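You operate a simulated robot arm through the tools that you are given. There is no shell and no other tool. Be economical: measure what you need, move in short steps, check, and stop when the job is done.

You are at the controls of a simulated robot arm. One attempt, no reset.

JOB
Lock the ram, change the press slide's cap for the 20 ml one and free the ram.
Fine: the ram lock wing nut locks it; the old cap goes on the bench; slide pushed in before the lock comes off. Set down upright: metal cap, what you pick out. Where these are worked on the way, their far stop is far enough and under half their travel is too little: press slide.

It is judged by the outcome, as a careful person would: the job done as asked, and still so three seconds after it is handed in. It fails if anything else is knocked over, pushed out of place, dropped, spilled or broken. A push-on lid holds only when it is set on centred and level and pressed home; a screw cap is set on level and turned clockwise until tight.

ROBOT AND FRAMES
A 7-joint arm with a two-finger parallel gripper, fixed in place. Base frame: the origin is at the foot of the arm, x ahead of it, y to its left, z up; the work surface is at about z = 80. Readings come in cm, rad, newtons and seconds.
With the tool pointing down near the work surface it reaches from about 24 to 68 cm from the base axis. Its first joint turns from -1.152 to 1.152 rad. Payload 2.4 kg.
Tool frame: the origin (TCP) lies between the finger pads and is the grasp point; the fingertips stand 3 cm ahead of it; z points along the fingers, y is the line along which they close. The gripper opens to 9.4 cm. The fingers are 2.8 cm wide and 1 cm thick; the gripper's body (5 by 9.6 cm) begins 5.5 cm behind the TCP.
Orientation is that of the tool frame in the base frame, as a unit quaternion [w, x, y, z]. With the fingers straight down and closing along the base's y, the tool's x points along the base's -x, its y along +y and its z along -z.

CONTROLS
- The arm moves only by the tool send_rows. Its argument "series" is one flat list of numbers, 7 for each row, row after row: the shift along the tool's x, y, z in units of 50 mm (1.0 is 50 mm), then the turn, a rotation vector about the tool's x, y, z in units of 4 degrees (1.0 is 4 degrees), then the opening, from 0 (shut) to 1 (fully open). In form: [tx, ty, tz, wx, wy, wz, fingers, tx, ty, tz, wx, wy, wz, fingers, ...]. A call has 1 to 12 rows; each row shifts and turns the commanded pose from where the row before left it, along the tool's axes as they then stand. A call with a number of a shift or a turn outside -1 to 1 is refused whole. Rows are played at 5 a second. More than 5 cm and 0.15 rad between two rows, or a gripper value outside its range, and nothing of the call is played. Where a pose cannot be reached the arm comes as near as it can. A force on the tool above 50 N (or 10 N above the force at the start of the call, whichever is more), or a blocked arm, ends the call early, and 0.2 s more pass. Each finger travels about 15.3 cm/s and halts on what it meets, pressing with about 22 N; the grip force reading is that of the motor and also rises with nothing between the fingers. The clock runs only during rows and for 0.2 s after the last one: add rows that do not move to give the fingers time. The reply holds the time, the measured pose of the TCP, the force on the tool along the base axes, the opening and the grip force, in the units named above and with some noise, with the torque about the TCP (base axes, N m) and any sound that the robot's microphone picked up.
- Cameras (640 x 400 px; columns grow to the right, rows downward): "scene" is fixed at [4.14, 47.26, 145.48]; the picture's right is [-0.75, -0.66, 0.00], its down [-0.31, 0.36, -0.88] and it looks along [0.58, -0.66, -0.47] (base axes); focal length 271 px, centre (320, 200). "wrist" rides on the gripper at [7.6, 1.4, -10.3] in the tool frame; the picture's right is [-0.18, 0.98, 0.00], its down [-0.75, -0.14, -0.64] and it looks along [-0.63, -0.12, 0.77] (tool axes); focal length 243 px, centre (320, 200). There is no depth. A picture from a camera that has moved, and an enlarged one, comes with that camera's place and axes in the base frame and with its lens.
- capture(camera): a new picture of that camera. No time passes.
- zoom(camera, box): a new picture of the part [left, top, right, bottom] of that camera's present view, enlarged. No time passes.
- sign_off(): hands the job in; it is judged then, once.

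Work in short steps. Places have to be worked out from the pictures, the camera data and where the tool is seen: move nearer, look again, correct. Check each grasp and each placing, and mend what went wrong. You have 120 turns and 76 pictures in all, those below and enlarged ones among them. Open the gripper and draw the arm clear of the work before you hand the job in, unless the task says otherwise; then end with one line.

The tools are called after ">>>" as a command line: name --argument value ..., lists and objects as JSON in quotes. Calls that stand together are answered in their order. send_rows: Moves the arm, as the interface text tells. Its arguments: {"type":"object","properties":{"series":{"type":"array"}},"required":["series"]} The other tools are called the same way: capture (camera) takes a picture; zoom (camera, box) takes an enlarged picture of a part of a camera's view; sign_off () hands the job in.

At the start:

```text
clock: 0.0
ee_pos: [35.11, -8.09, 127.43]
tool_rot: [-0.001, 0.0, 1.0, 0.0]
contact_force: [-0.3, -0.2, 0.3]
moment: [0.03, 0.01, 0.02]
width: 9.4
finger_force: 0.1
```

scene: 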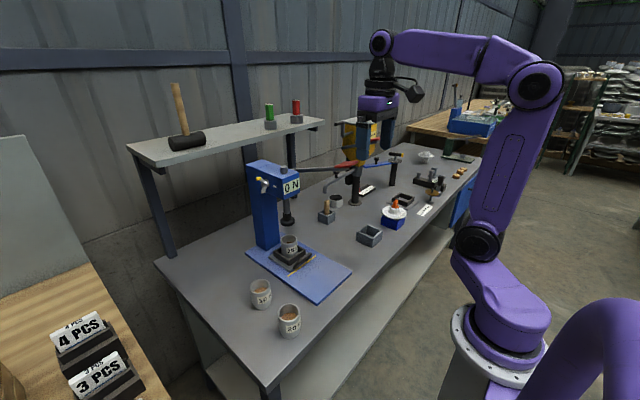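
wrist: 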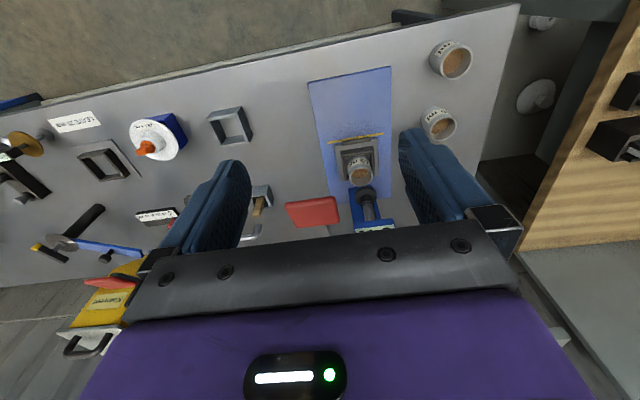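

I start by looking closely at the press and the caps.

>>> zoom --camera "scene" --box '[220, 140, 380, 240]'

>>> zoom --camera "scene" --box '[220, 220, 380, 350]'

>>> zoom --camera "wrist" --box '[280, 30, 500, 240]'

>>> zoom --camera "scene" --box '[320, 130, 490, 250]'

```text
4.00 times, centred on (300, 190) of scene
camera zoom: at [4.14, 47.26, 145.48], right [-0.75, -0.66, 0.0], down [-0.31, 0.36, -0.88], along [0.58, -0.66, -0.47], focal length 1082 px, centre (400, 240)
```

zoom: 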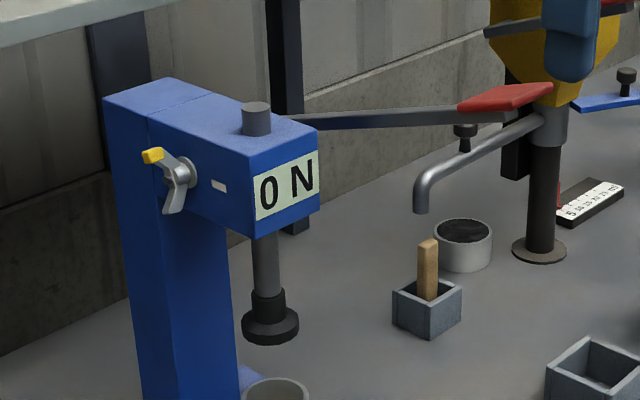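

```text
3.08 times, centred on (300, 285) of scene
camera zoom: at [4.14, 47.26, 145.48], right [-0.75, -0.66, 0.0], down [-0.31, 0.36, -0.88], along [0.58, -0.66, -0.47], focal length 833 px, centre (382, -62)
```

zoom: 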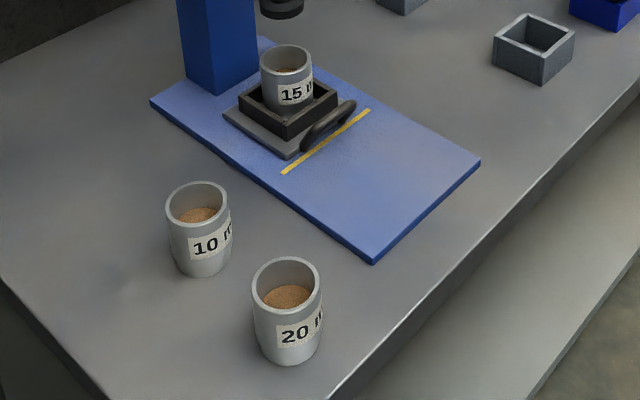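

```text
1.90 times, centred on (390, 135) of wrist
camera zoom: at [27.33, -6.49, 137.78], right [0.18, 0.98, 0.0], down [0.75, -0.14, 0.64], along [0.63, -0.12, -0.77], focal length 462 px, centre (187, 324)
```

zoom: 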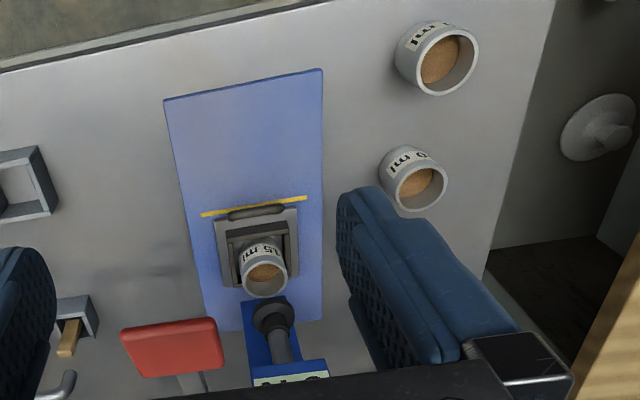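

```text
3.33 times, centred on (405, 190) of scene
camera zoom: at [4.14, 47.26, 145.48], right [-0.75, -0.66, 0.0], down [-0.31, 0.36, -0.88], along [0.58, -0.66, -0.47], focal length 902 px, centre (37, 233)
```

zoom: 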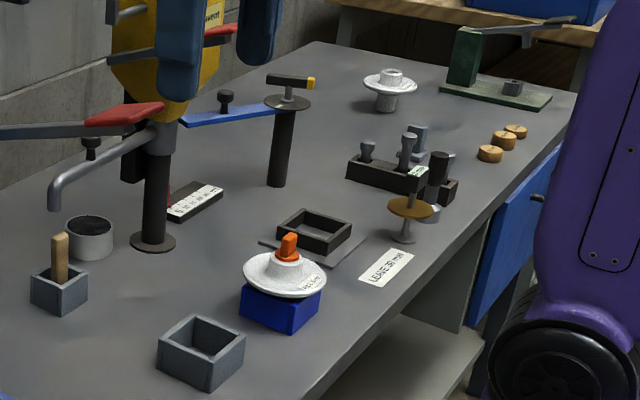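

The ram foot sits at about (62.7, -2.9, 95.5) and the slide holding the 15 ml cap is under it. The wing nut is on the head's +y face near (66, 2, 110), and the 20 ml cap is at about (41.5, 17). I'll move left first, then turn the tool to point along -y at the wing nut.

>>> send_rows --series '[-0.333, 0.933, 0.167, 0, 0, 0, 1, -0.333, 0.933, 0.167, 0, 0, 0, 1, -0.333, 0.933, 0.167, 0, 0, 0, 1, -0.333, 0.933, 0.167, 0, 0, 0, 1, -0.333, 0.933, 0.167, 0, 0, 0, 1, -0.333, 0.933, 0.167, 0, 0, 0, 1]'

```text
refused: row 1 steps farther than a row can; nothing moved
```

The step was just over 5 cm, so I'll split it into seven smaller rows.

>>> send_rows --series '[-0.286, 0.8, 0.143, 0, 0, 0, 1, -0.286, 0.8, 0.143, 0, 0, 0, 1, -0.286, 0.8, 0.143, 0, 0, 0, 1, -0.286, 0.8, 0.143, 0, 0, 0, 1, -0.286, 0.8, 0.143, 0, 0, 0, 1, -0.286, 0.8, 0.143, 0, 0, 0, 1, -0.286, 0.8, 0.143, 0, 0, 0, 1]'

```text
clock: 1.6
ee_pos: [45.0, 20.04, 122.49]
tool_rot: [0.0, 0.0, 1.0, 0.0]
contact_force: [-0.4, 0.4, 0.5]
moment: [-0.05, -0.03, 0.03]
width: 9.4
finger_force: 0.1
```

Arrived as commanded. Now I rotate about tool x by 48 degrees.

>>> send_rows --series '[0, 0, 0, 1, 0, 0, 1, 0, 0, 0, 1, 0, 0, 1, 0, 0, 0, 1, 0, 0, 1, 0, 0, 0, 1, 0, 0, 1, 0, 0, 0, 1, 0, 0, 1, 0, 0, 0, 1, 0, 0, 1, 0, 0, 0, 1, 0, 0, 1, 0, 0, 0, 1, 0, 0, 1, 0, 0, 0, 1, 0, 0, 1, 0, 0, 0, 1, 0, 0, 1, 0, 0, 0, 1, 0, 0, 1, 0, 0, 0, 1, 0, 0, 1]'

>>> send_rows --series '[0, 0, 0, 1, 0, 0, 1, 0, 0, 0, 1, 0, 0, 1, 0, 0, 0, 1, 0, 0, 1, 0, 0, 0, 1, 0, 0, 1, 0, 0, 0, 1, 0, 0, 1, 0, 0, 0, 1, 0, 0, 1, 0, 0, 0, 1, 0, 0, 1, 0, 0, 0, 1, 0, 0, 1, 0, 0, 0, 1, 0, 0, 1, 0, 0, 0, 1, 0, 0, 1, 0, 0, 0, 0.5, 0, 0, 1]'

>>> capture --camera "wrist"

>>> capture --camera "scene"

```text
clock: 4.2
ee_pos: [44.97, 19.99, 122.51]
tool_rot: [-0.001, -0.001, 0.913, -0.408]
contact_force: [-0.4, -0.1, 0.1]
moment: [-0.01, 0.02, -0.03]
width: 9.37
finger_force: 0.1
```

```text
clock: 6.6
ee_pos: [44.96, 19.93, 122.48]
tool_rot: [0.0, -0.002, 0.829, -0.559]
contact_force: [0.0, 0.5, -0.2]
moment: [0.03, 0.02, 0.01]
width: 9.39
finger_force: 0.1
out of reach, approached as far as the arm can: row 6, 7, 8, 9, 10
```

```text
69 pictures are left
camera wrist: at [37.3, 30.08, 125.06], right [0.18, 0.37, -0.91], down [0.75, 0.54, 0.37], along [0.63, -0.75, -0.18], focal length 243 px, centre (320, 200)
```

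wrist: 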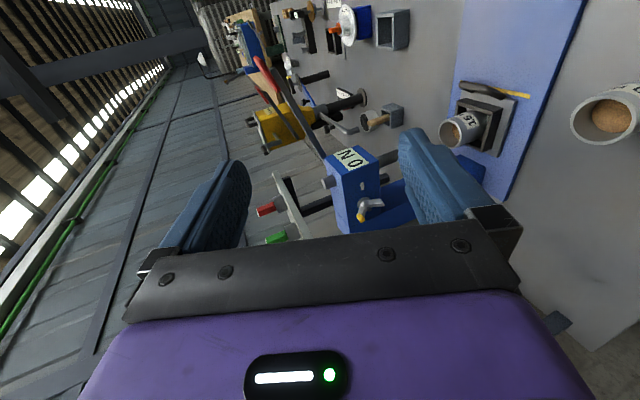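

```text
68 pictures are left
```

scene: 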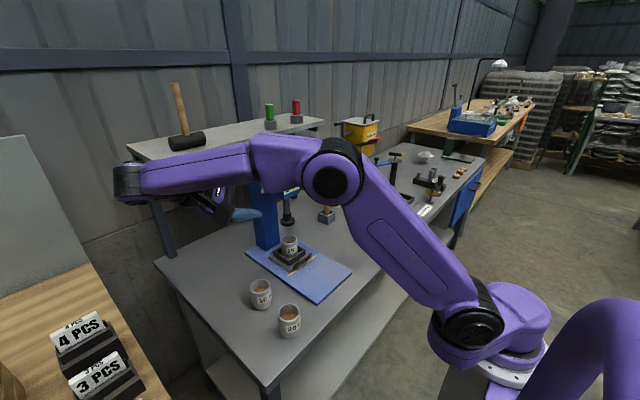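

The tool is now at 68 degrees and partly out of reach. I'll zoom in on the wing nut from here.

>>> zoom --camera "wrist" --box '[310, 135, 430, 235]'

```text
4.00 times, centred on (370, 185) of wrist
camera zoom: at [37.3, 30.08, 125.06], right [0.18, 0.37, -0.91], down [0.75, 0.54, 0.37], along [0.63, -0.75, -0.18], focal length 970 px, centre (120, 260)
```

zoom: 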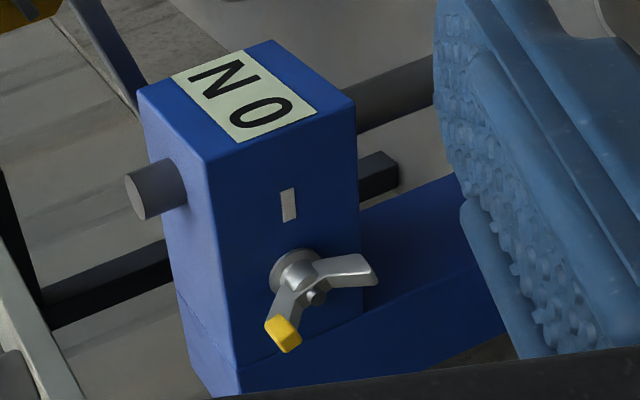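

The yellow wing tip is near (64.2, 5.8, 114), the hub near (63, 4, 111.8) and the face at y≈2.4. The white mark on the -x side looks like the locked position, about 115 degrees clockwise. I'll close the fingers into a rod and push the yellow wing around. First I step the rotation back slightly to learn the commanded attitude.

>>> send_rows --series '[0, 0, 0, -1, 0, 0, 0.5, 0, 0, 0, -1, 0, 0, 0]'

```text
clock: 7.2
ee_pos: [44.95, 20.06, 122.51]
tool_rot: [0.0, -0.001, 0.857, -0.515]
contact_force: [-0.4, 0.5, 1.8]
moment: [-0.01, 0.01, 0.0]
width: 0.0
finger_force: 22.3
```

The attitude is about 62 degrees. I move to a staging point at about (66.2, 16, 117.5), beside the head.

>>> send_rows --series '[-0.707, 0.084, 0.196, 0, 0, 0, 0, -0.707, 0.084, 0.196, 0, 0, 0, 0, -0.707, 0.084, 0.196, 0, 0, 0, 0, -0.707, 0.084, 0.196, 0, 0, 0, 0, -0.707, 0.084, 0.196, 0, 0, 0, 0, -0.707, 0.084, 0.196, 0, 0, 0, 0]'

>>> capture --camera "scene"

>>> capture --camera "wrist"

```text
clock: 8.6
ee_pos: [60.07, 12.93, 117.38]
tool_rot: [0.001, 0.0, 0.857, -0.515]
contact_force: [0.9, 0.4, 0.2]
moment: [0.05, 0.01, -0.02]
width: 0.0
finger_force: 21.8
out of reach, approached as far as the arm can: row 3, 4, 5, 6
```

```text
66 pictures are left
```

scene: 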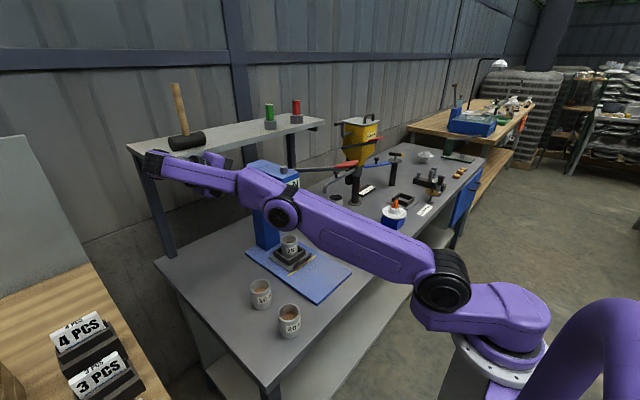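

```text
65 pictures are left
camera wrist: at [52.46, 22.79, 120.92], right [0.18, 0.46, -0.87], down [0.75, 0.5, 0.43], along [0.63, -0.73, -0.26], focal length 243 px, centre (320, 200)
```

wrist: 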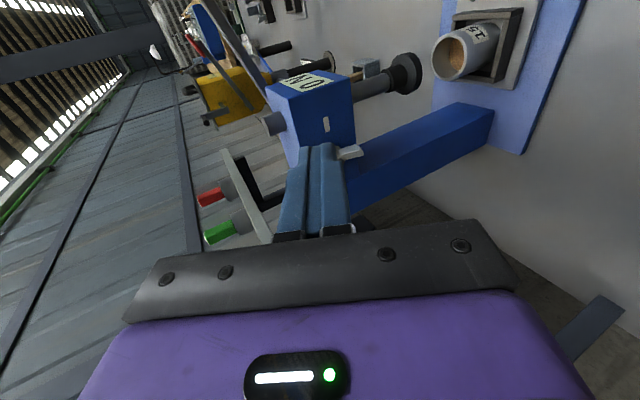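

The arm cannot reach far enough with this sideways heading. The other way is to head diagonally forward (+x, -y) and push the lower grey wing toward +x, then press the yellow wing down to the mark. I back off and yaw the tool by about +55 degrees about base z.

>>> send_rows --series '[0.6, 0.14, -0.265, 0, 0, 0, 0, 0.6, 0.14, -0.265, 0, 0, 0, 0, 0, 0, 0, 0, -0.883, -0.47, 0, 0, 0, 0, 0, -0.883, -0.47, 0, 0, 0, 0, 0, -0.883, -0.47, 0, 0, 0, 0, 0, -0.883, -0.47, 0, 0, 0, 0, 0, -0.883, -0.47, 0, 0, 0, 0, 0, -0.883, -0.47, 0, 0, 0, 0, 0, -0.883, -0.47, 0]'

>>> send_rows --series '[0, 0, 0, 0, -0.883, -0.47, 0, 0, 0, 0, 0, -0.883, -0.47, 0, 0, 0, 0, 0, -0.883, -0.47, 0, 0, 0, 0, 0, -0.883, -0.47, 0, 0, 0, 0, 0, -0.883, -0.47, 0, 0, 0, 0, 0, -0.883, -0.47, 0]'

>>> send_rows --series '[0, 0, 0, 1, 0, 0, 0, 0, 0, 0, 1, 0, 0, 0, 0, 0, 0, 1, 0, 0, 0, 0, 0, 0, 1, 0, 0, 0, 0, 0, 0, 1, 0, 0, 0]'

>>> capture --camera "wrist"

```text
clock: 10.6
ee_pos: [54.16, 16.09, 117.47]
tool_rot: [0.125, -0.208, 0.832, -0.499]
contact_force: [0.4, 0.3, -0.1]
moment: [-0.01, 0.0, -0.04]
width: 0.0
finger_force: 22.8
```

```text
clock: 12.0
ee_pos: [54.16, 16.05, 117.39]
tool_rot: [0.226, -0.377, 0.77, -0.462]
contact_force: [-0.5, 0.4, 0.7]
moment: [0.02, 0.03, 0.0]
width: 0.01
finger_force: 22.0
```

```text
clock: 13.2
ee_pos: [54.04, 16.13, 117.39]
tool_rot: [0.288, -0.331, 0.679, -0.589]
contact_force: [-0.8, -0.7, -0.8]
moment: [-0.01, 0.02, 0.02]
width: 0.0
finger_force: 22.1
```

```text
64 pictures are left
camera wrist: at [41.18, 16.55, 117.44], right [0.01, 0.23, -0.97], down [-0.02, 0.97, 0.23], along [1.0, 0.02, 0.01], focal length 243 px, centre (320, 200)
```

wrist: 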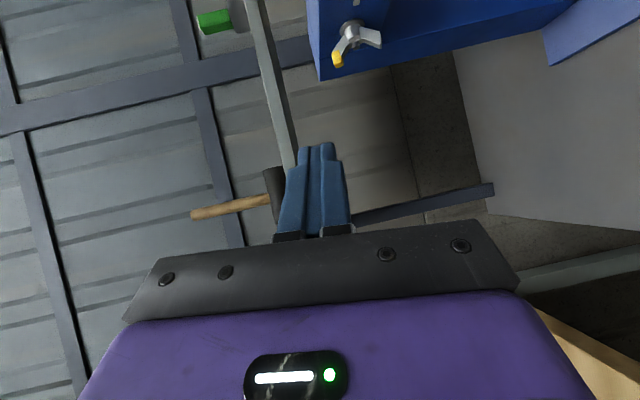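

Good, the heading is about -38 degrees azimuth and nearly horizontal. I'll zoom in for a precise fix on the wing nut.

>>> zoom --camera "wrist" --box '[300, 0, 420, 80]'

>>> zoom --camera "scene" --box '[210, 140, 330, 220]'

```text
5.00 times, centred on (360, 40) of wrist
camera zoom: at [41.18, 16.55, 117.44], right [0.01, 0.23, -0.97], down [-0.02, 0.97, 0.23], along [1.0, 0.02, 0.01], focal length 1213 px, centre (120, 1000)
```

zoom: 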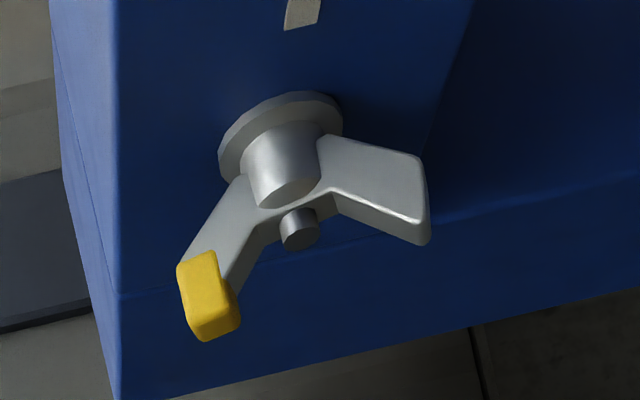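

```text
5.00 times, centred on (270, 180) of scene
camera zoom: at [4.14, 47.26, 145.48], right [-0.75, -0.66, 0.0], down [-0.31, 0.36, -0.88], along [0.58, -0.66, -0.47], focal length 1353 px, centre (570, 300)
```

zoom: 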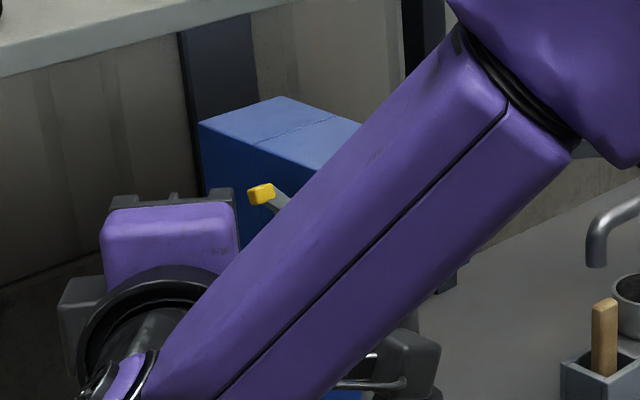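

Combining three views, the hub is at about (65, 3, 110.9), the yellow tip at (66, 4.2, 113), the grey tip at (65, 3.8, 108.7) and the face at y≈1. I'll place the closed fingertips on the -x side of the grey wing.

>>> send_rows --series '[0.255, 0.328, 0.578, 0, 0, 0, 0, 0.255, 0.328, 0.578, 0, 0, 0, 0, 0.255, 0.328, 0.578, 0, 0, 0, 0, 0.255, 0.328, 0.578, 0, 0, 0, 0]'

>>> capture --camera "wrist"

>>> zoom --camera "scene" --box '[210, 140, 330, 220]'

```text
clock: 14.2
ee_pos: [59.28, 5.6, 109.36]
tool_rot: [0.288, -0.331, 0.678, -0.589]
contact_force: [0.7, 0.0, -0.2]
moment: [-0.01, 0.0, -0.01]
width: 0.0
finger_force: 22.2
```

```text
61 pictures are left
camera wrist: at [46.29, 6.03, 109.41], right [0.01, 0.23, -0.97], down [-0.02, 0.97, 0.23], along [1.0, 0.02, 0.01], focal length 243 px, centre (320, 200)
```

wrist: 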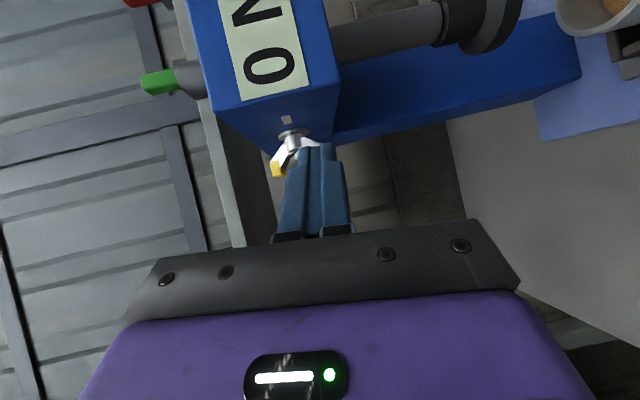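

```text
5.00 times, centred on (270, 180) of scene
camera zoom: at [4.14, 47.26, 145.48], right [-0.75, -0.66, 0.0], down [-0.31, 0.36, -0.88], along [0.58, -0.66, -0.47], focal length 1353 px, centre (570, 300)
```

zoom: 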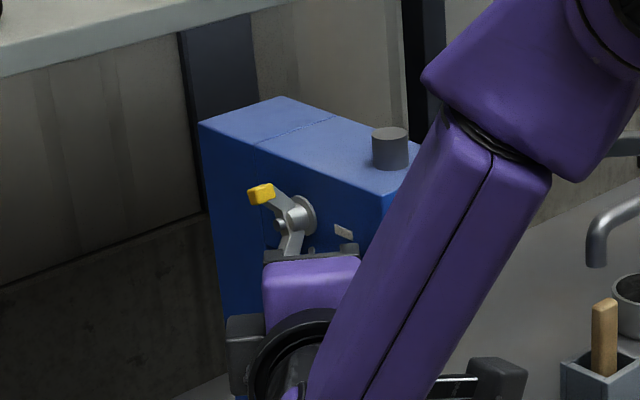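

I'll zoom in on the wrist view to check the relation of the fingertips to the wing.

>>> zoom --camera "wrist" --box '[250, 100, 370, 180]'

```text
5.00 times, centred on (310, 140) of wrist
camera zoom: at [46.29, 6.03, 109.41], right [0.01, 0.23, -0.97], down [-0.02, 0.97, 0.23], along [1.0, 0.02, 0.01], focal length 1213 px, centre (370, 500)
```

zoom: 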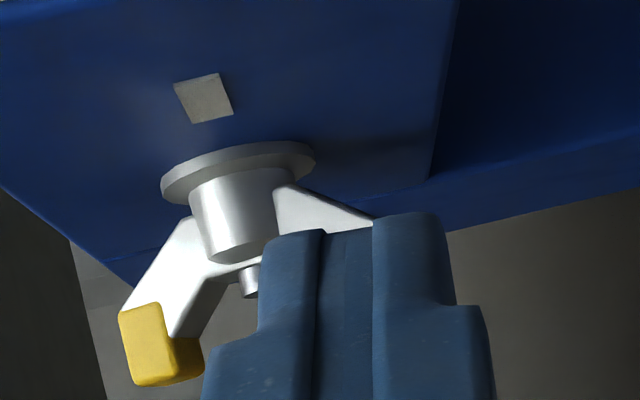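

The wing tips lie at y≈3, so I shift the fingertips to y≈2.6, z≈108.5. Then I push +x by 3 cm.

>>> send_rows --series '[0.116, 0.045, 0.251, 0, 0, 0, 0, -0.123, -0.022, 0.156, 0, 0, 0, 0, -0.123, -0.022, 0.156, 0, 0, 0, 0, -0.123, -0.022, 0.156, 0, 0, 0, 0]'

>>> zoom --camera "wrist" --box '[250, 100, 370, 180]'

>>> zoom --camera "scene" --box '[210, 140, 330, 220]'

```text
clock: 15.2
ee_pos: [62.7, 4.19, 108.8]
tool_rot: [0.287, -0.332, 0.679, -0.589]
contact_force: [-8.2, 0.7, -2.9]
moment: [0.03, 0.06, -0.07]
width: 0.0
finger_force: 21.5
```

```text
5.00 times, centred on (310, 140) of wrist
camera zoom: at [49.84, 4.73, 108.91], right [0.0, 0.23, -0.97], down [-0.02, 0.97, 0.23], along [1.0, 0.02, 0.01], focal length 1213 px, centre (370, 500)
```

zoom: 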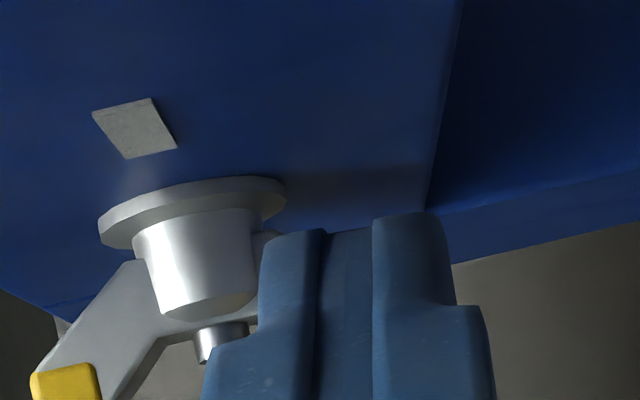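

```text
5.00 times, centred on (270, 180) of scene
camera zoom: at [4.12, 47.27, 145.48], right [-0.75, -0.66, 0.0], down [-0.31, 0.36, -0.88], along [0.58, -0.66, -0.47], focal length 1353 px, centre (570, 300)
```

zoom: 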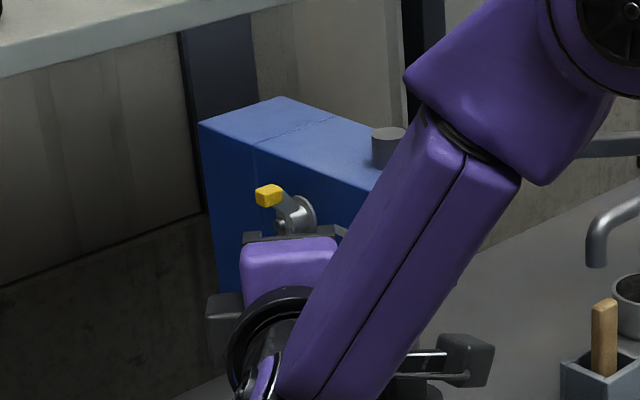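

The wing is turning with about 8 N of resistance. I keep pushing +x with a slight rise.

>>> send_rows --series '[-0.062, -0.02, 0.078, 0, 0, 0, 0, -0.062, -0.03, 0.078, 0, 0, 0, 0, -0.062, -0.04, 0.078, 0, 0, 0, 0]'

>>> zoom --camera "wrist" --box '[250, 100, 370, 180]'

>>> zoom --camera "scene" --box '[210, 140, 330, 220]'

```text
clock: 16.0
ee_pos: [64.31, 4.25, 109.07]
tool_rot: [0.287, -0.331, 0.679, -0.589]
contact_force: [-17.8, 1.1, -10.8]
moment: [0.22, 0.16, -0.26]
width: 0.0
finger_force: 22.0
```

```text
5.00 times, centred on (310, 140) of wrist
camera zoom: at [51.42, 4.75, 109.2], right [0.0, 0.23, -0.97], down [-0.02, 0.97, 0.23], along [1.0, 0.02, 0.01], focal length 1213 px, centre (370, 500)
```

zoom: 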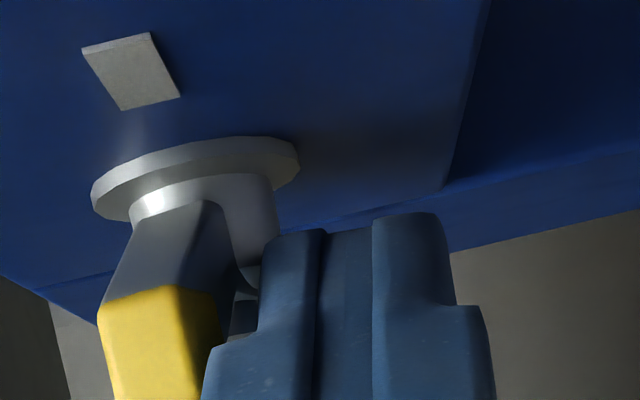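

```text
5.00 times, centred on (270, 180) of scene
camera zoom: at [4.1, 47.27, 145.48], right [-0.75, -0.66, 0.0], down [-0.31, 0.36, -0.88], along [0.58, -0.66, -0.47], focal length 1353 px, centre (570, 300)
```

zoom: 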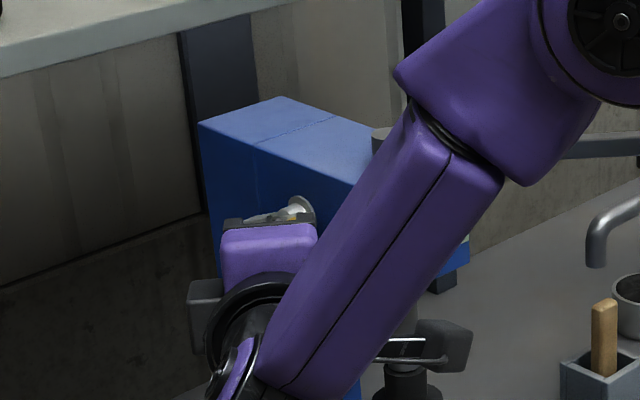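

The yellow tip now points toward -x near the mark, and the force has risen to 18 N. I back off to inspect it.

>>> send_rows --series '[0.05, 0.1, -0.5, 0, 0, 0, 0, 0, 0.1, -0.8, 0, 0, 0, 0, 0, 0, -0.8, 0, 0, 0, 0, 0, 0, -0.5, 0, 0, 0, 0]'

>>> zoom --camera "wrist" --box '[230, 40, 380, 140]'

>>> zoom --camera "scene" --box '[210, 140, 330, 220]'

```text
clock: 17.0
ee_pos: [54.05, 12.2, 110.09]
tool_rot: [0.288, -0.33, 0.678, -0.59]
contact_force: [-1.0, 0.7, 0.6]
moment: [0.01, 0.02, -0.01]
width: 0.0
finger_force: 21.8
```

```text
4.00 times, centred on (305, 90) of wrist
camera zoom: at [41.07, 12.63, 110.07], right [0.01, 0.23, -0.97], down [-0.02, 0.97, 0.23], along [1.0, 0.02, 0.01], focal length 970 px, centre (380, 640)
```

zoom: 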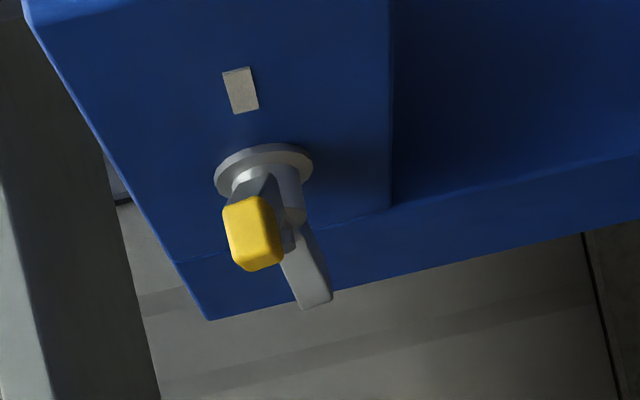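

```text
5.00 times, centred on (270, 180) of scene
camera zoom: at [4.14, 47.26, 145.48], right [-0.75, -0.66, 0.0], down [-0.31, 0.36, -0.88], along [0.58, -0.66, -0.47], focal length 1353 px, centre (570, 300)
```

zoom: 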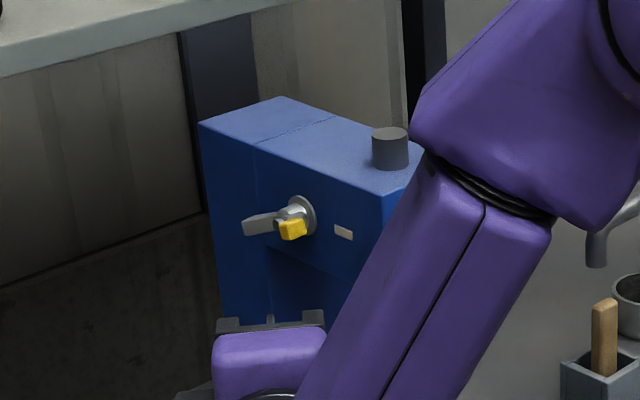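

The yellow tip is almost at the mark, perhaps 10 degrees short. I'll raise the fingers and press the yellow wing down from above until it is firmly tight.

>>> send_rows --series '[0, -0.872, -0.124, 0, 0, 0, 0, 0.135, -0.096, 0.673, 0, 0, 0, 0, 0.135, -0.096, 0.673, 0, 0, 0, 0, 0.135, -0.096, 0.673, 0, 0, 0, 0, 0, 0.198, 0.028, 0, 0, 0, 0]'

>>> zoom --camera "wrist" --box '[250, 100, 370, 180]'

>>> zoom --camera "scene" --box '[210, 140, 330, 220]'

```text
clock: 18.2
ee_pos: [60.69, 4.33, 113.47]
tool_rot: [0.287, -0.33, 0.679, -0.59]
contact_force: [-0.1, -0.3, 0.6]
moment: [0.01, -0.01, -0.02]
width: 0.01
finger_force: 22.1
```

```text
5.00 times, centred on (310, 140) of wrist
camera zoom: at [47.93, 4.83, 113.47], right [0.0, 0.23, -0.97], down [-0.02, 0.97, 0.23], along [1.0, 0.02, 0.01], focal length 1213 px, centre (370, 500)
```

zoom: 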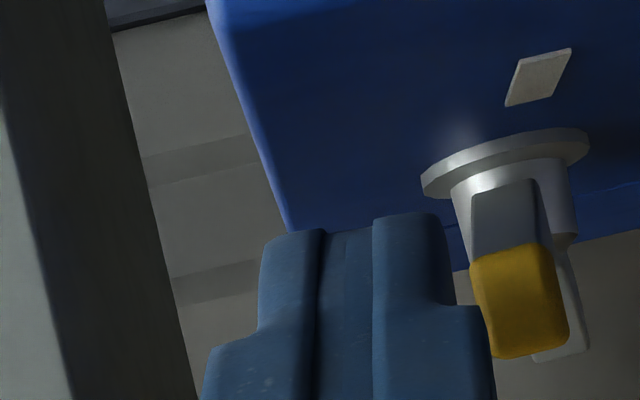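

```text
5.00 times, centred on (270, 180) of scene
camera zoom: at [4.14, 47.26, 145.48], right [-0.75, -0.66, 0.0], down [-0.31, 0.36, -0.88], along [0.58, -0.66, -0.47], focal length 1353 px, centre (570, 300)
```

zoom: 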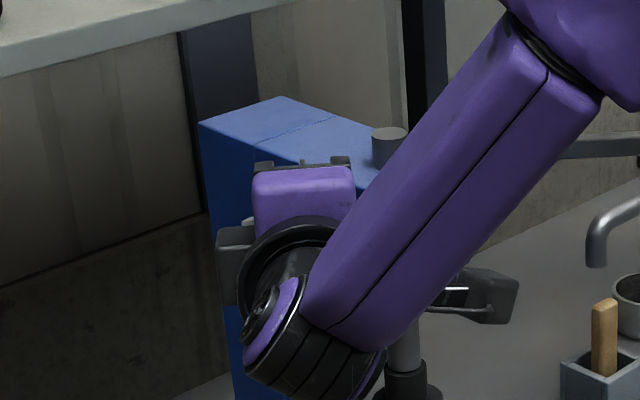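

The fingers are just above the yellow wing. I press down in small steps.

>>> send_rows --series '[0, 0.06, 0.008, 0, 0, 0, 0, 0, 0.06, 0.008, 0, 0, 0, 0, 0, 0.06, 0.008, 0, 0, 0, 0, 0, 0.06, 0.008, 0, 0, 0, 0]'

>>> zoom --camera "wrist" --box '[250, 100, 370, 180]'

```text
clock: 19.2
ee_pos: [60.84, 4.27, 112.3]
tool_rot: [0.289, -0.331, 0.678, -0.589]
contact_force: [-0.2, 1.0, -0.2]
moment: [0.0, -0.03, 0.02]
width: 0.0
finger_force: 22.0
```

```text
5.00 times, centred on (310, 140) of wrist
camera zoom: at [47.9, 4.81, 112.28], right [0.01, 0.23, -0.97], down [-0.02, 0.97, 0.23], along [1.0, 0.02, 0.01], focal length 1213 px, centre (370, 500)
```

zoom: 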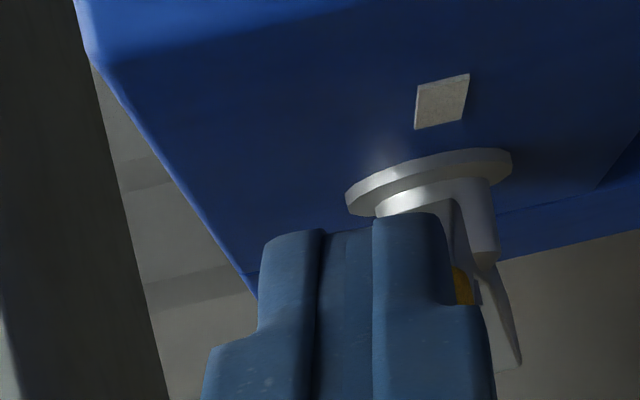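

There is no contact: the fingertips are short of the yellow end, which sits farther in +x than I thought. I raise, go +x 1.3 cm and press again.

>>> send_rows --series '[0, -0.26, -0.037, 0, 0, 0, 0, -0.16, -0.029, 0.203, 0, 0, 0, 0, 0, 0.14, 0.02, 0, 0, 0, 0, 0, 0.06, 0.008, 0, 0, 0, 0, 0, 0.06, 0.008, 0, 0, 0, 0]'

>>> zoom --camera "wrist" --box '[250, 100, 370, 180]'

```text
clock: 20.4
ee_pos: [61.98, 4.21, 112.51]
tool_rot: [0.288, -0.329, 0.677, -0.591]
contact_force: [-20.1, 1.0, 20.1]
moment: [-0.38, -0.12, -0.34]
width: 0.0
finger_force: 21.7
```

```text
5.00 times, centred on (310, 140) of wrist
camera zoom: at [49.05, 4.72, 112.42], right [0.01, 0.23, -0.97], down [-0.02, 0.97, 0.23], along [1.0, 0.02, 0.01], focal length 1213 px, centre (370, 500)
```

zoom: 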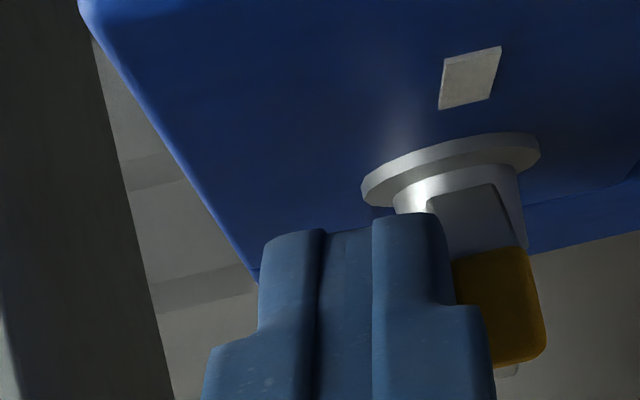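

Solid contact at 20 N, and the wing now looks aligned. I back off and look.

>>> send_rows --series '[0, -0.2, -0.2, 0, 0, 0, 0, 0, 0, -0.8, 0, 0, 0, 0, 0, 0, -0.8, 0, 0, 0, 0, 0, 0, -0.6, 0, 0, 0, 0]'

>>> zoom --camera "wrist" --box '[250, 40, 400, 140]'

>>> zoom --camera "scene" --box '[240, 160, 300, 200]'

```text
clock: 21.4
ee_pos: [52.98, 11.49, 114.91]
tool_rot: [0.287, -0.331, 0.678, -0.59]
contact_force: [-0.7, 0.9, 0.0]
moment: [0.0, 0.0, 0.01]
width: 0.02
finger_force: 22.2
```

```text
4.00 times, centred on (325, 90) of wrist
camera zoom: at [40.06, 11.98, 114.9], right [0.01, 0.23, -0.97], down [-0.02, 0.97, 0.23], along [1.0, 0.02, 0.01], focal length 970 px, centre (300, 640)
```

zoom: 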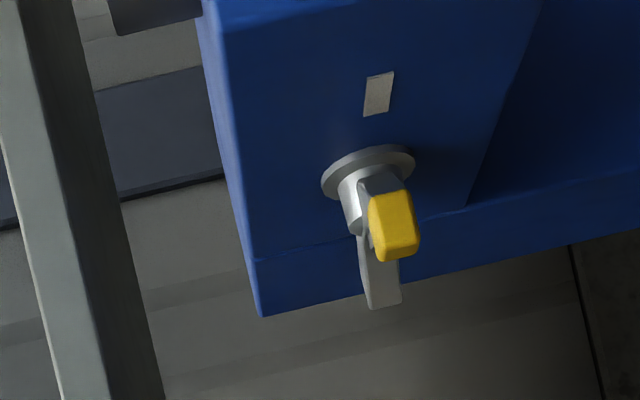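

```text
10.00 times, centred on (270, 180) of scene
camera zoom: at [4.14, 47.26, 145.48], right [-0.75, -0.66, 0.0], down [-0.31, 0.36, -0.88], along [0.58, -0.66, -0.47], focal length 2706 px, centre (820, 400)
```

zoom: 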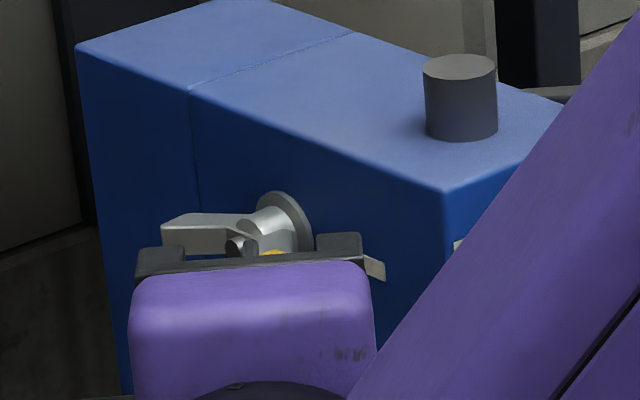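

Both wings are now level, with the yellow tip aligned to the mark. I press once more from above to confirm it is against its stop.

>>> send_rows --series '[0.02, -0.012, 0.75, 0, 0, 0, 0, 0.02, -0.012, 0.75, 0, 0, 0, 0, 0.02, -0.012, 0.75, 0, 0, 0, 0, 0, 0.198, 0.028, 0, 0, 0, 0, 0, 0.06, 0.008, 0, 0, 0, 0, 0, 0.06, 0.008, 0, 0, 0, 0, 0, 0.06, 0.008, 0, 0, 0, 0]'

>>> zoom --camera "wrist" --box '[250, 100, 370, 180]'

```text
clock: 23.0
ee_pos: [61.47, 4.32, 112.31]
tool_rot: [0.291, -0.326, 0.676, -0.593]
contact_force: [-3.5, -1.7, 34.0]
moment: [-0.36, -0.87, -0.08]
width: 0.01
finger_force: 22.1
```

```text
5.00 times, centred on (310, 140) of wrist
camera zoom: at [48.55, 4.85, 112.1], right [0.02, 0.23, -0.97], down [-0.02, 0.97, 0.23], along [1.0, 0.02, 0.03], focal length 1213 px, centre (370, 500)
```

zoom: 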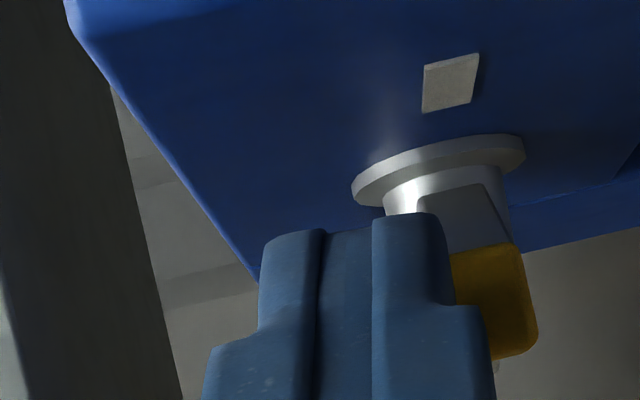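

34 N with no motion, so the lock is firmly on its stop. I withdraw and rotate the tool back to pointing straight down.

>>> send_rows --series '[0, -0.2, -0.1, 0, 0, 0, 0, 0, -0.2, -0.7, 0, 0, 0, 0, 0, -0.3, -0.8, 0, 0, 0, 0, 0, -0.3, -0.8, 0, 0, 0, 0, 0, 0, 0, -0.789, 0.386, 0.443, 0, 0, 0, 0, -0.789, 0.386, 0.443, 0, 0, 0, 0, -0.789, 0.386, 0.443, 0, 0, 0, 0, -0.789, 0.386, 0.443, 0, 0, 0, 0, -0.789, 0.386, 0.443, 0, 0, 0, 0, -0.789, 0.386, 0.443, 0, 0, 0, 0, -0.789, 0.386, 0.443, 0, 0, 0, 0, -0.789, 0.386, 0.443, 0]'

>>> send_rows --series '[0, 0, 0, -0.789, 0.386, 0.443, 0, 0, 0, 0, -0.789, 0.386, 0.443, 0, 0, 0, 0, -0.789, 0.386, 0.443, 0, 0, 0, 0, -0.789, 0.386, 0.443, 0, 0, 0, 0, -0.789, 0.386, 0.443, 0, 0, 0, 0, -0.789, 0.386, 0.443, 0, 0, 0, 0, -0.789, 0.386, 0.443, 0, 0, 0, 0, -0.789, 0.386, 0.443, 0]'

>>> send_rows --series '[0, 0, 0, -0.789, 0.386, 0.443, 0, 0, 0, 0, -0.789, 0.386, 0.443, 0, 0, 0, 0, -0.789, 0.386, 0.443, 0, 0, 0, 0, -0.789, 0.386, 0.443, 0, 0, 0, 0, -0.789, 0.386, 0.443, 0, 0, 0, 0, -0.789, 0.386, 0.443, 0, 0, 0, 0, -0.789, 0.386, 0.443, 0, 0, 0, 0, -0.789, 0.386, 0.443, 0]'

>>> zoom --camera "scene" --box '[230, 140, 350, 320]'

```text
clock: 25.6
ee_pos: [52.72, 11.3, 118.15]
tool_rot: [0.204, -0.236, 0.853, -0.419]
contact_force: [0.1, 0.1, 0.6]
moment: [0.01, 0.01, 0.0]
width: 0.0
finger_force: 21.7
```

```text
clock: 27.4
ee_pos: [52.74, 11.17, 118.3]
tool_rot: [0.107, -0.123, 0.962, -0.217]
contact_force: [-0.7, -0.2, 0.4]
moment: [0.01, 0.01, -0.02]
width: 0.0
finger_force: 21.8
```

```text
clock: 29.2
ee_pos: [52.67, 11.34, 118.24]
tool_rot: [0.0, -0.001, 1.0, 0.0]
contact_force: [0.0, 1.4, 0.8]
moment: [-0.01, 0.03, -0.03]
width: 0.0
finger_force: 22.0
```

```text
2.22 times, centred on (290, 230) of scene
camera zoom: at [4.14, 47.26, 145.48], right [-0.75, -0.66, 0.0], down [-0.31, 0.36, -0.88], along [0.58, -0.66, -0.47], focal length 601 px, centre (387, 133)
```

zoom: 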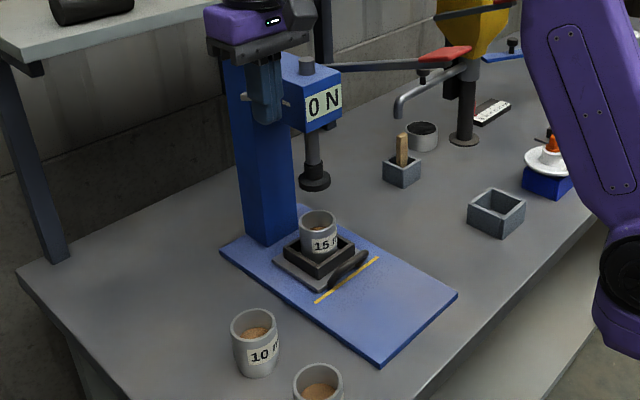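

The tool is straight down. The lever's red grip seems to be around (45, -11, 118), so I stay clear of it. I move to about (43, 3, 110) to view the slide handle.

>>> send_rows --series '[0.5, -0.4, 0.4, 0, 0, 0, 0, 0.5, -0.4, 0.4, 0, 0, 0, 0, 0.5, -0.4, 0.4, 0, 0, 0, 0, 0.5, -0.4, 0.4, 0, 0, 0, 0]'

>>> capture --camera "wrist"

>>> capture --camera "scene"

```text
clock: 30.2
ee_pos: [42.46, 3.05, 110.29]
tool_rot: [0.001, -0.002, 1.0, -0.001]
contact_force: [-0.2, -1.7, 0.3]
moment: [0.02, 0.01, -0.01]
width: 0.0
finger_force: 21.8
```

```text
44 pictures are left
camera wrist: at [34.85, 4.62, 120.55], right [0.18, 0.98, 0.0], down [0.75, -0.14, 0.64], along [0.63, -0.12, -0.77], focal length 243 px, centre (320, 200)
```

wrist: 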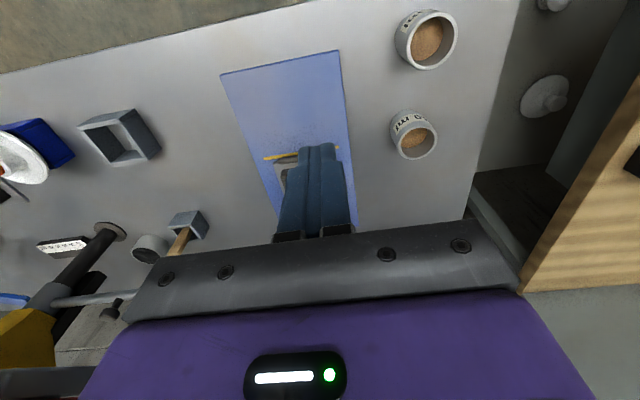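

```text
43 pictures are left
```

scene: 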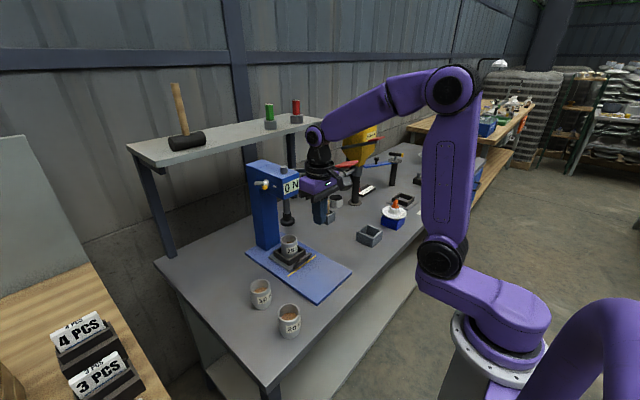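

I'll zoom in on the slide handle and the lever to judge clearances.

>>> zoom --camera "scene" --box '[250, 225, 340, 285]'

>>> zoom --camera "scene" --box '[260, 120, 410, 220]'

```text
6.67 times, centred on (295, 255) of scene
camera zoom: at [4.14, 47.26, 145.48], right [-0.75, -0.66, 0.0], down [-0.31, 0.36, -0.88], along [0.58, -0.66, -0.47], focal length 1804 px, centre (487, -167)
```

zoom: 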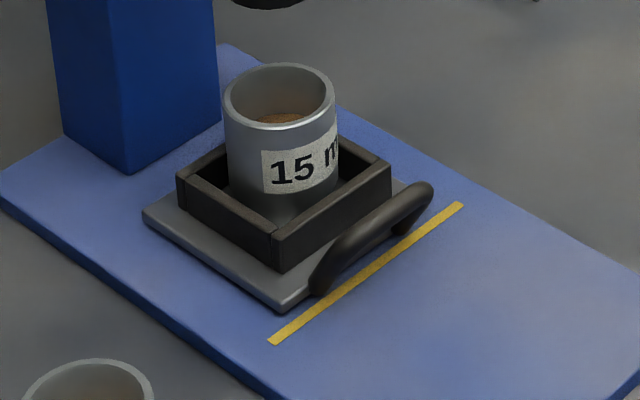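

```text
4.00 times, centred on (335, 170) of scene
camera zoom: at [4.14, 47.26, 145.48], right [-0.75, -0.66, 0.0], down [-0.31, 0.36, -0.88], along [0.58, -0.66, -0.47], focal length 1082 px, centre (260, 320)
```

zoom: 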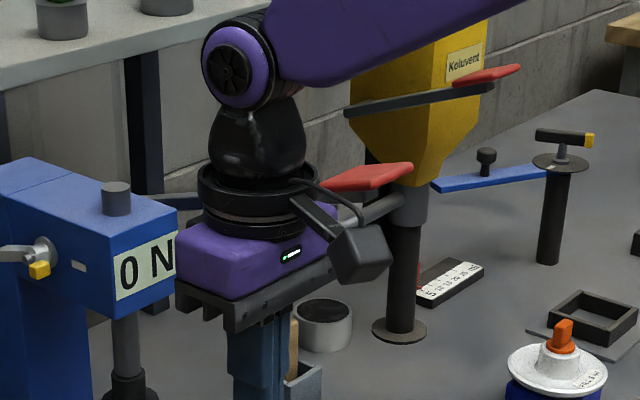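

The handle is a bar along y at x≈57, with roughly a 1.7 cm gap to the tray box at x≈59.3. I'll yaw 90 degrees so the fingers close along x, which puts the camera on the +y side, away from the lever.

>>> send_rows --series '[0, 0, 0, 0, 0, 1, 0, 0, 0, 0, 0, 0, 1, 0, 0, 0, 0, 0, 0, 1, 0, 0, 0, 0, 0, 0, 1, 0, 0, 0, 0, 0, 0, 1, 0, 0, 0, 0, 0, 0, 1, 0, 0, 0, 0, 0, 0, 1, 0, 0, 0, 0, 0, 0, 1, 0, 0, 0, 0, 0, 0, 1, 0, 0, 0, 0, 0, 0, 1, 0, 0, 0, 0, 0, 0, 1, 0, 0, 0, 0, 0, 0, 1, 0]'

>>> send_rows --series '[0, 0, 0, 0, 0, 1, 0, 0, 0, 0, 0, 0, 1, 0, 0, 0, 0, 0, 0, 1, 0, 0, 0, 0, 0, 0, 1, 0, 0, 0, 0, 0, 0, 1, 0, 0, 0, 0, 0, 0, 1, 0, 0, 0, 0, 0, 0, 1, 0, 0, 0, 0, 0, 0, 1, 0, 0, 0, 0, 0, 0, 1, 0, 0, 0, 0, 0, 0, 1, 0, 0, 0, 0, 0, 0, 0.5, 0]'

```text
clock: 32.8
ee_pos: [42.64, 3.24, 110.19]
tool_rot: [0.001, 0.405, 0.914, -0.001]
contact_force: [-0.1, -0.9, 0.8]
moment: [0.03, 0.01, 0.0]
width: 0.01
finger_force: 21.9
```

```text
clock: 35.2
ee_pos: [42.59, 3.14, 110.39]
tool_rot: [0.0, 0.706, 0.708, -0.001]
contact_force: [0.2, -0.6, -0.4]
moment: [0.0, 0.01, 0.01]
width: 0.0
finger_force: 22.4
```

The yaw is done. Next I tilt by 40 degrees about the closing axis so the wrist leans to +y, away from the ram, head and lever. Then I approach above the handle.

>>> send_rows --series '[0, 0, 0, 0, -1, 0, 0, 0, 0, 0, 0, -1, 0, 0, 0, 0, 0, 0, -1, 0, 0, 0, 0, 0, 0, -1, 0, 0, 0, 0, 0, 0, -1, 0, 0, 0, 0, 0, 0, -1, 0, 0, 0, 0, 0, 0, -1, 0, 0, 0, 0, 0, 0, -1, 0, 0, 0, 0, 0, 0, -1, 0, 0, 0, 0, 0, 0, -1, 0, 0]'

>>> send_rows --series '[0.418, 0.42, 0.583, 0, 0, 0, 0.25, 0.418, 0.42, 0.583, 0, 0, 0, 0.25, 0.418, 0.42, 0.583, 0, 0, 0, 0.25, 0.418, 0.42, 0.583, 0, 0, 0, 0.25]'

>>> capture --camera "wrist"

>>> capture --camera "scene"

```text
clock: 37.4
ee_pos: [42.79, 3.21, 110.19]
tool_rot: [0.243, 0.664, 0.664, -0.243]
contact_force: [0.2, 0.4, -0.1]
moment: [0.02, 0.0, -0.04]
width: 0.0
finger_force: 22.3
```

```text
clock: 38.4
ee_pos: [51.13, 2.05, 95.74]
tool_rot: [0.243, 0.663, 0.666, -0.241]
contact_force: [-0.4, 0.5, -0.6]
moment: [-0.06, -0.03, 0.0]
width: 2.34
finger_force: 0.1
```

```text
40 pictures are left
camera wrist: at [52.35, 14.54, 98.77], right [0.98, -0.14, 0.12], down [-0.14, -0.16, 0.98], along [-0.11, -0.98, -0.18], focal length 243 px, centre (320, 200)
```

wrist: 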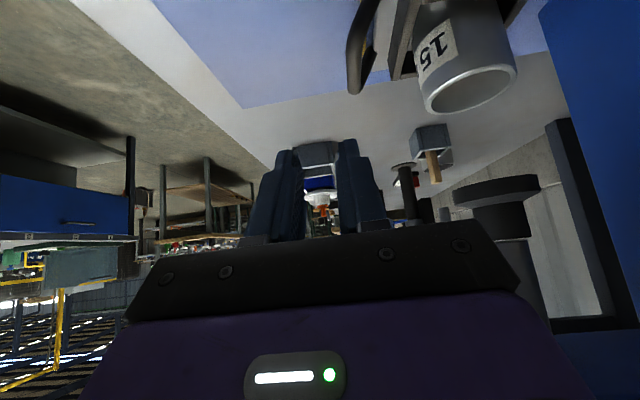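

```text
39 pictures are left
```

scene: 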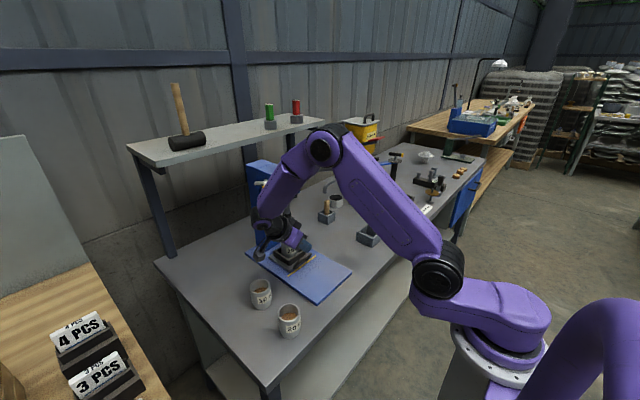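

The side view is useful here. I zoom in on the handle profile.

>>> zoom --camera "wrist" --box '[320, 0, 530, 140]'

```text
2.86 times, centred on (425, 70) of wrist
camera zoom: at [52.35, 14.54, 98.77], right [0.98, -0.14, 0.12], down [-0.14, -0.16, 0.98], along [-0.11, -0.98, -0.18], focal length 693 px, centre (20, 571)
```

zoom: 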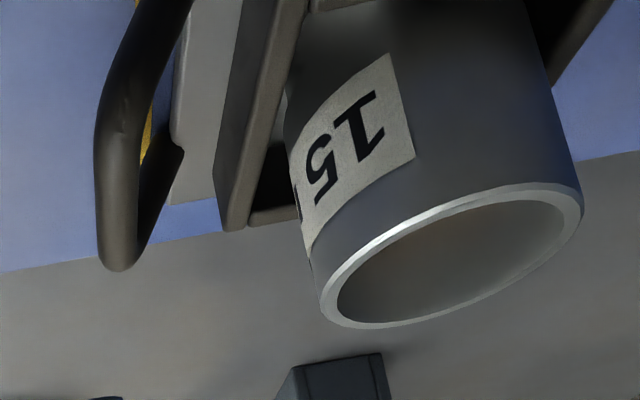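

The bar appears at x≈54.5–55, z≈84–85. I line the fingers up above it and look again.

>>> send_rows --series '[0.2, 0.35, 0.706, 0, 0, 0, 0.3, 0.2, 0.35, 0.706, 0, 0, 0, 0.3, 0, 0, 0, 0, 0, 0, 0.3]'

>>> capture --camera "wrist"

>>> zoom --camera "scene" --box '[240, 200, 360, 280]'

```text
clock: 39.2
ee_pos: [54.5, -0.89, 89.02]
tool_rot: [0.243, 0.663, 0.666, -0.242]
contact_force: [-0.1, -0.4, 0.0]
moment: [-0.02, -0.01, 0.0]
width: 2.82
finger_force: 0.1
```

```text
37 pictures are left
camera wrist: at [55.91, 11.63, 92.0], right [0.98, -0.14, 0.12], down [-0.14, -0.16, 0.98], along [-0.12, -0.98, -0.18], focal length 243 px, centre (320, 200)
```

wrist: 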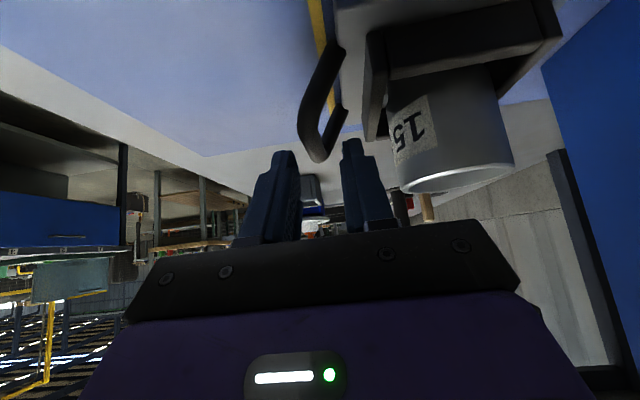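

```text
5.00 times, centred on (300, 240) of scene
camera zoom: at [4.14, 47.26, 145.48], right [-0.75, -0.66, 0.0], down [-0.31, 0.36, -0.88], along [0.58, -0.66, -0.47], focal length 1353 px, centre (420, 0)
```

zoom: 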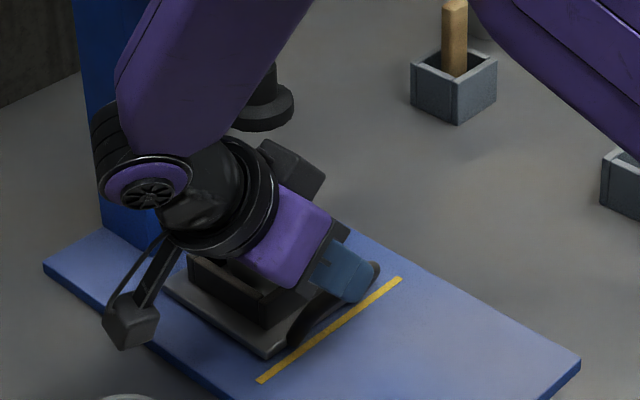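

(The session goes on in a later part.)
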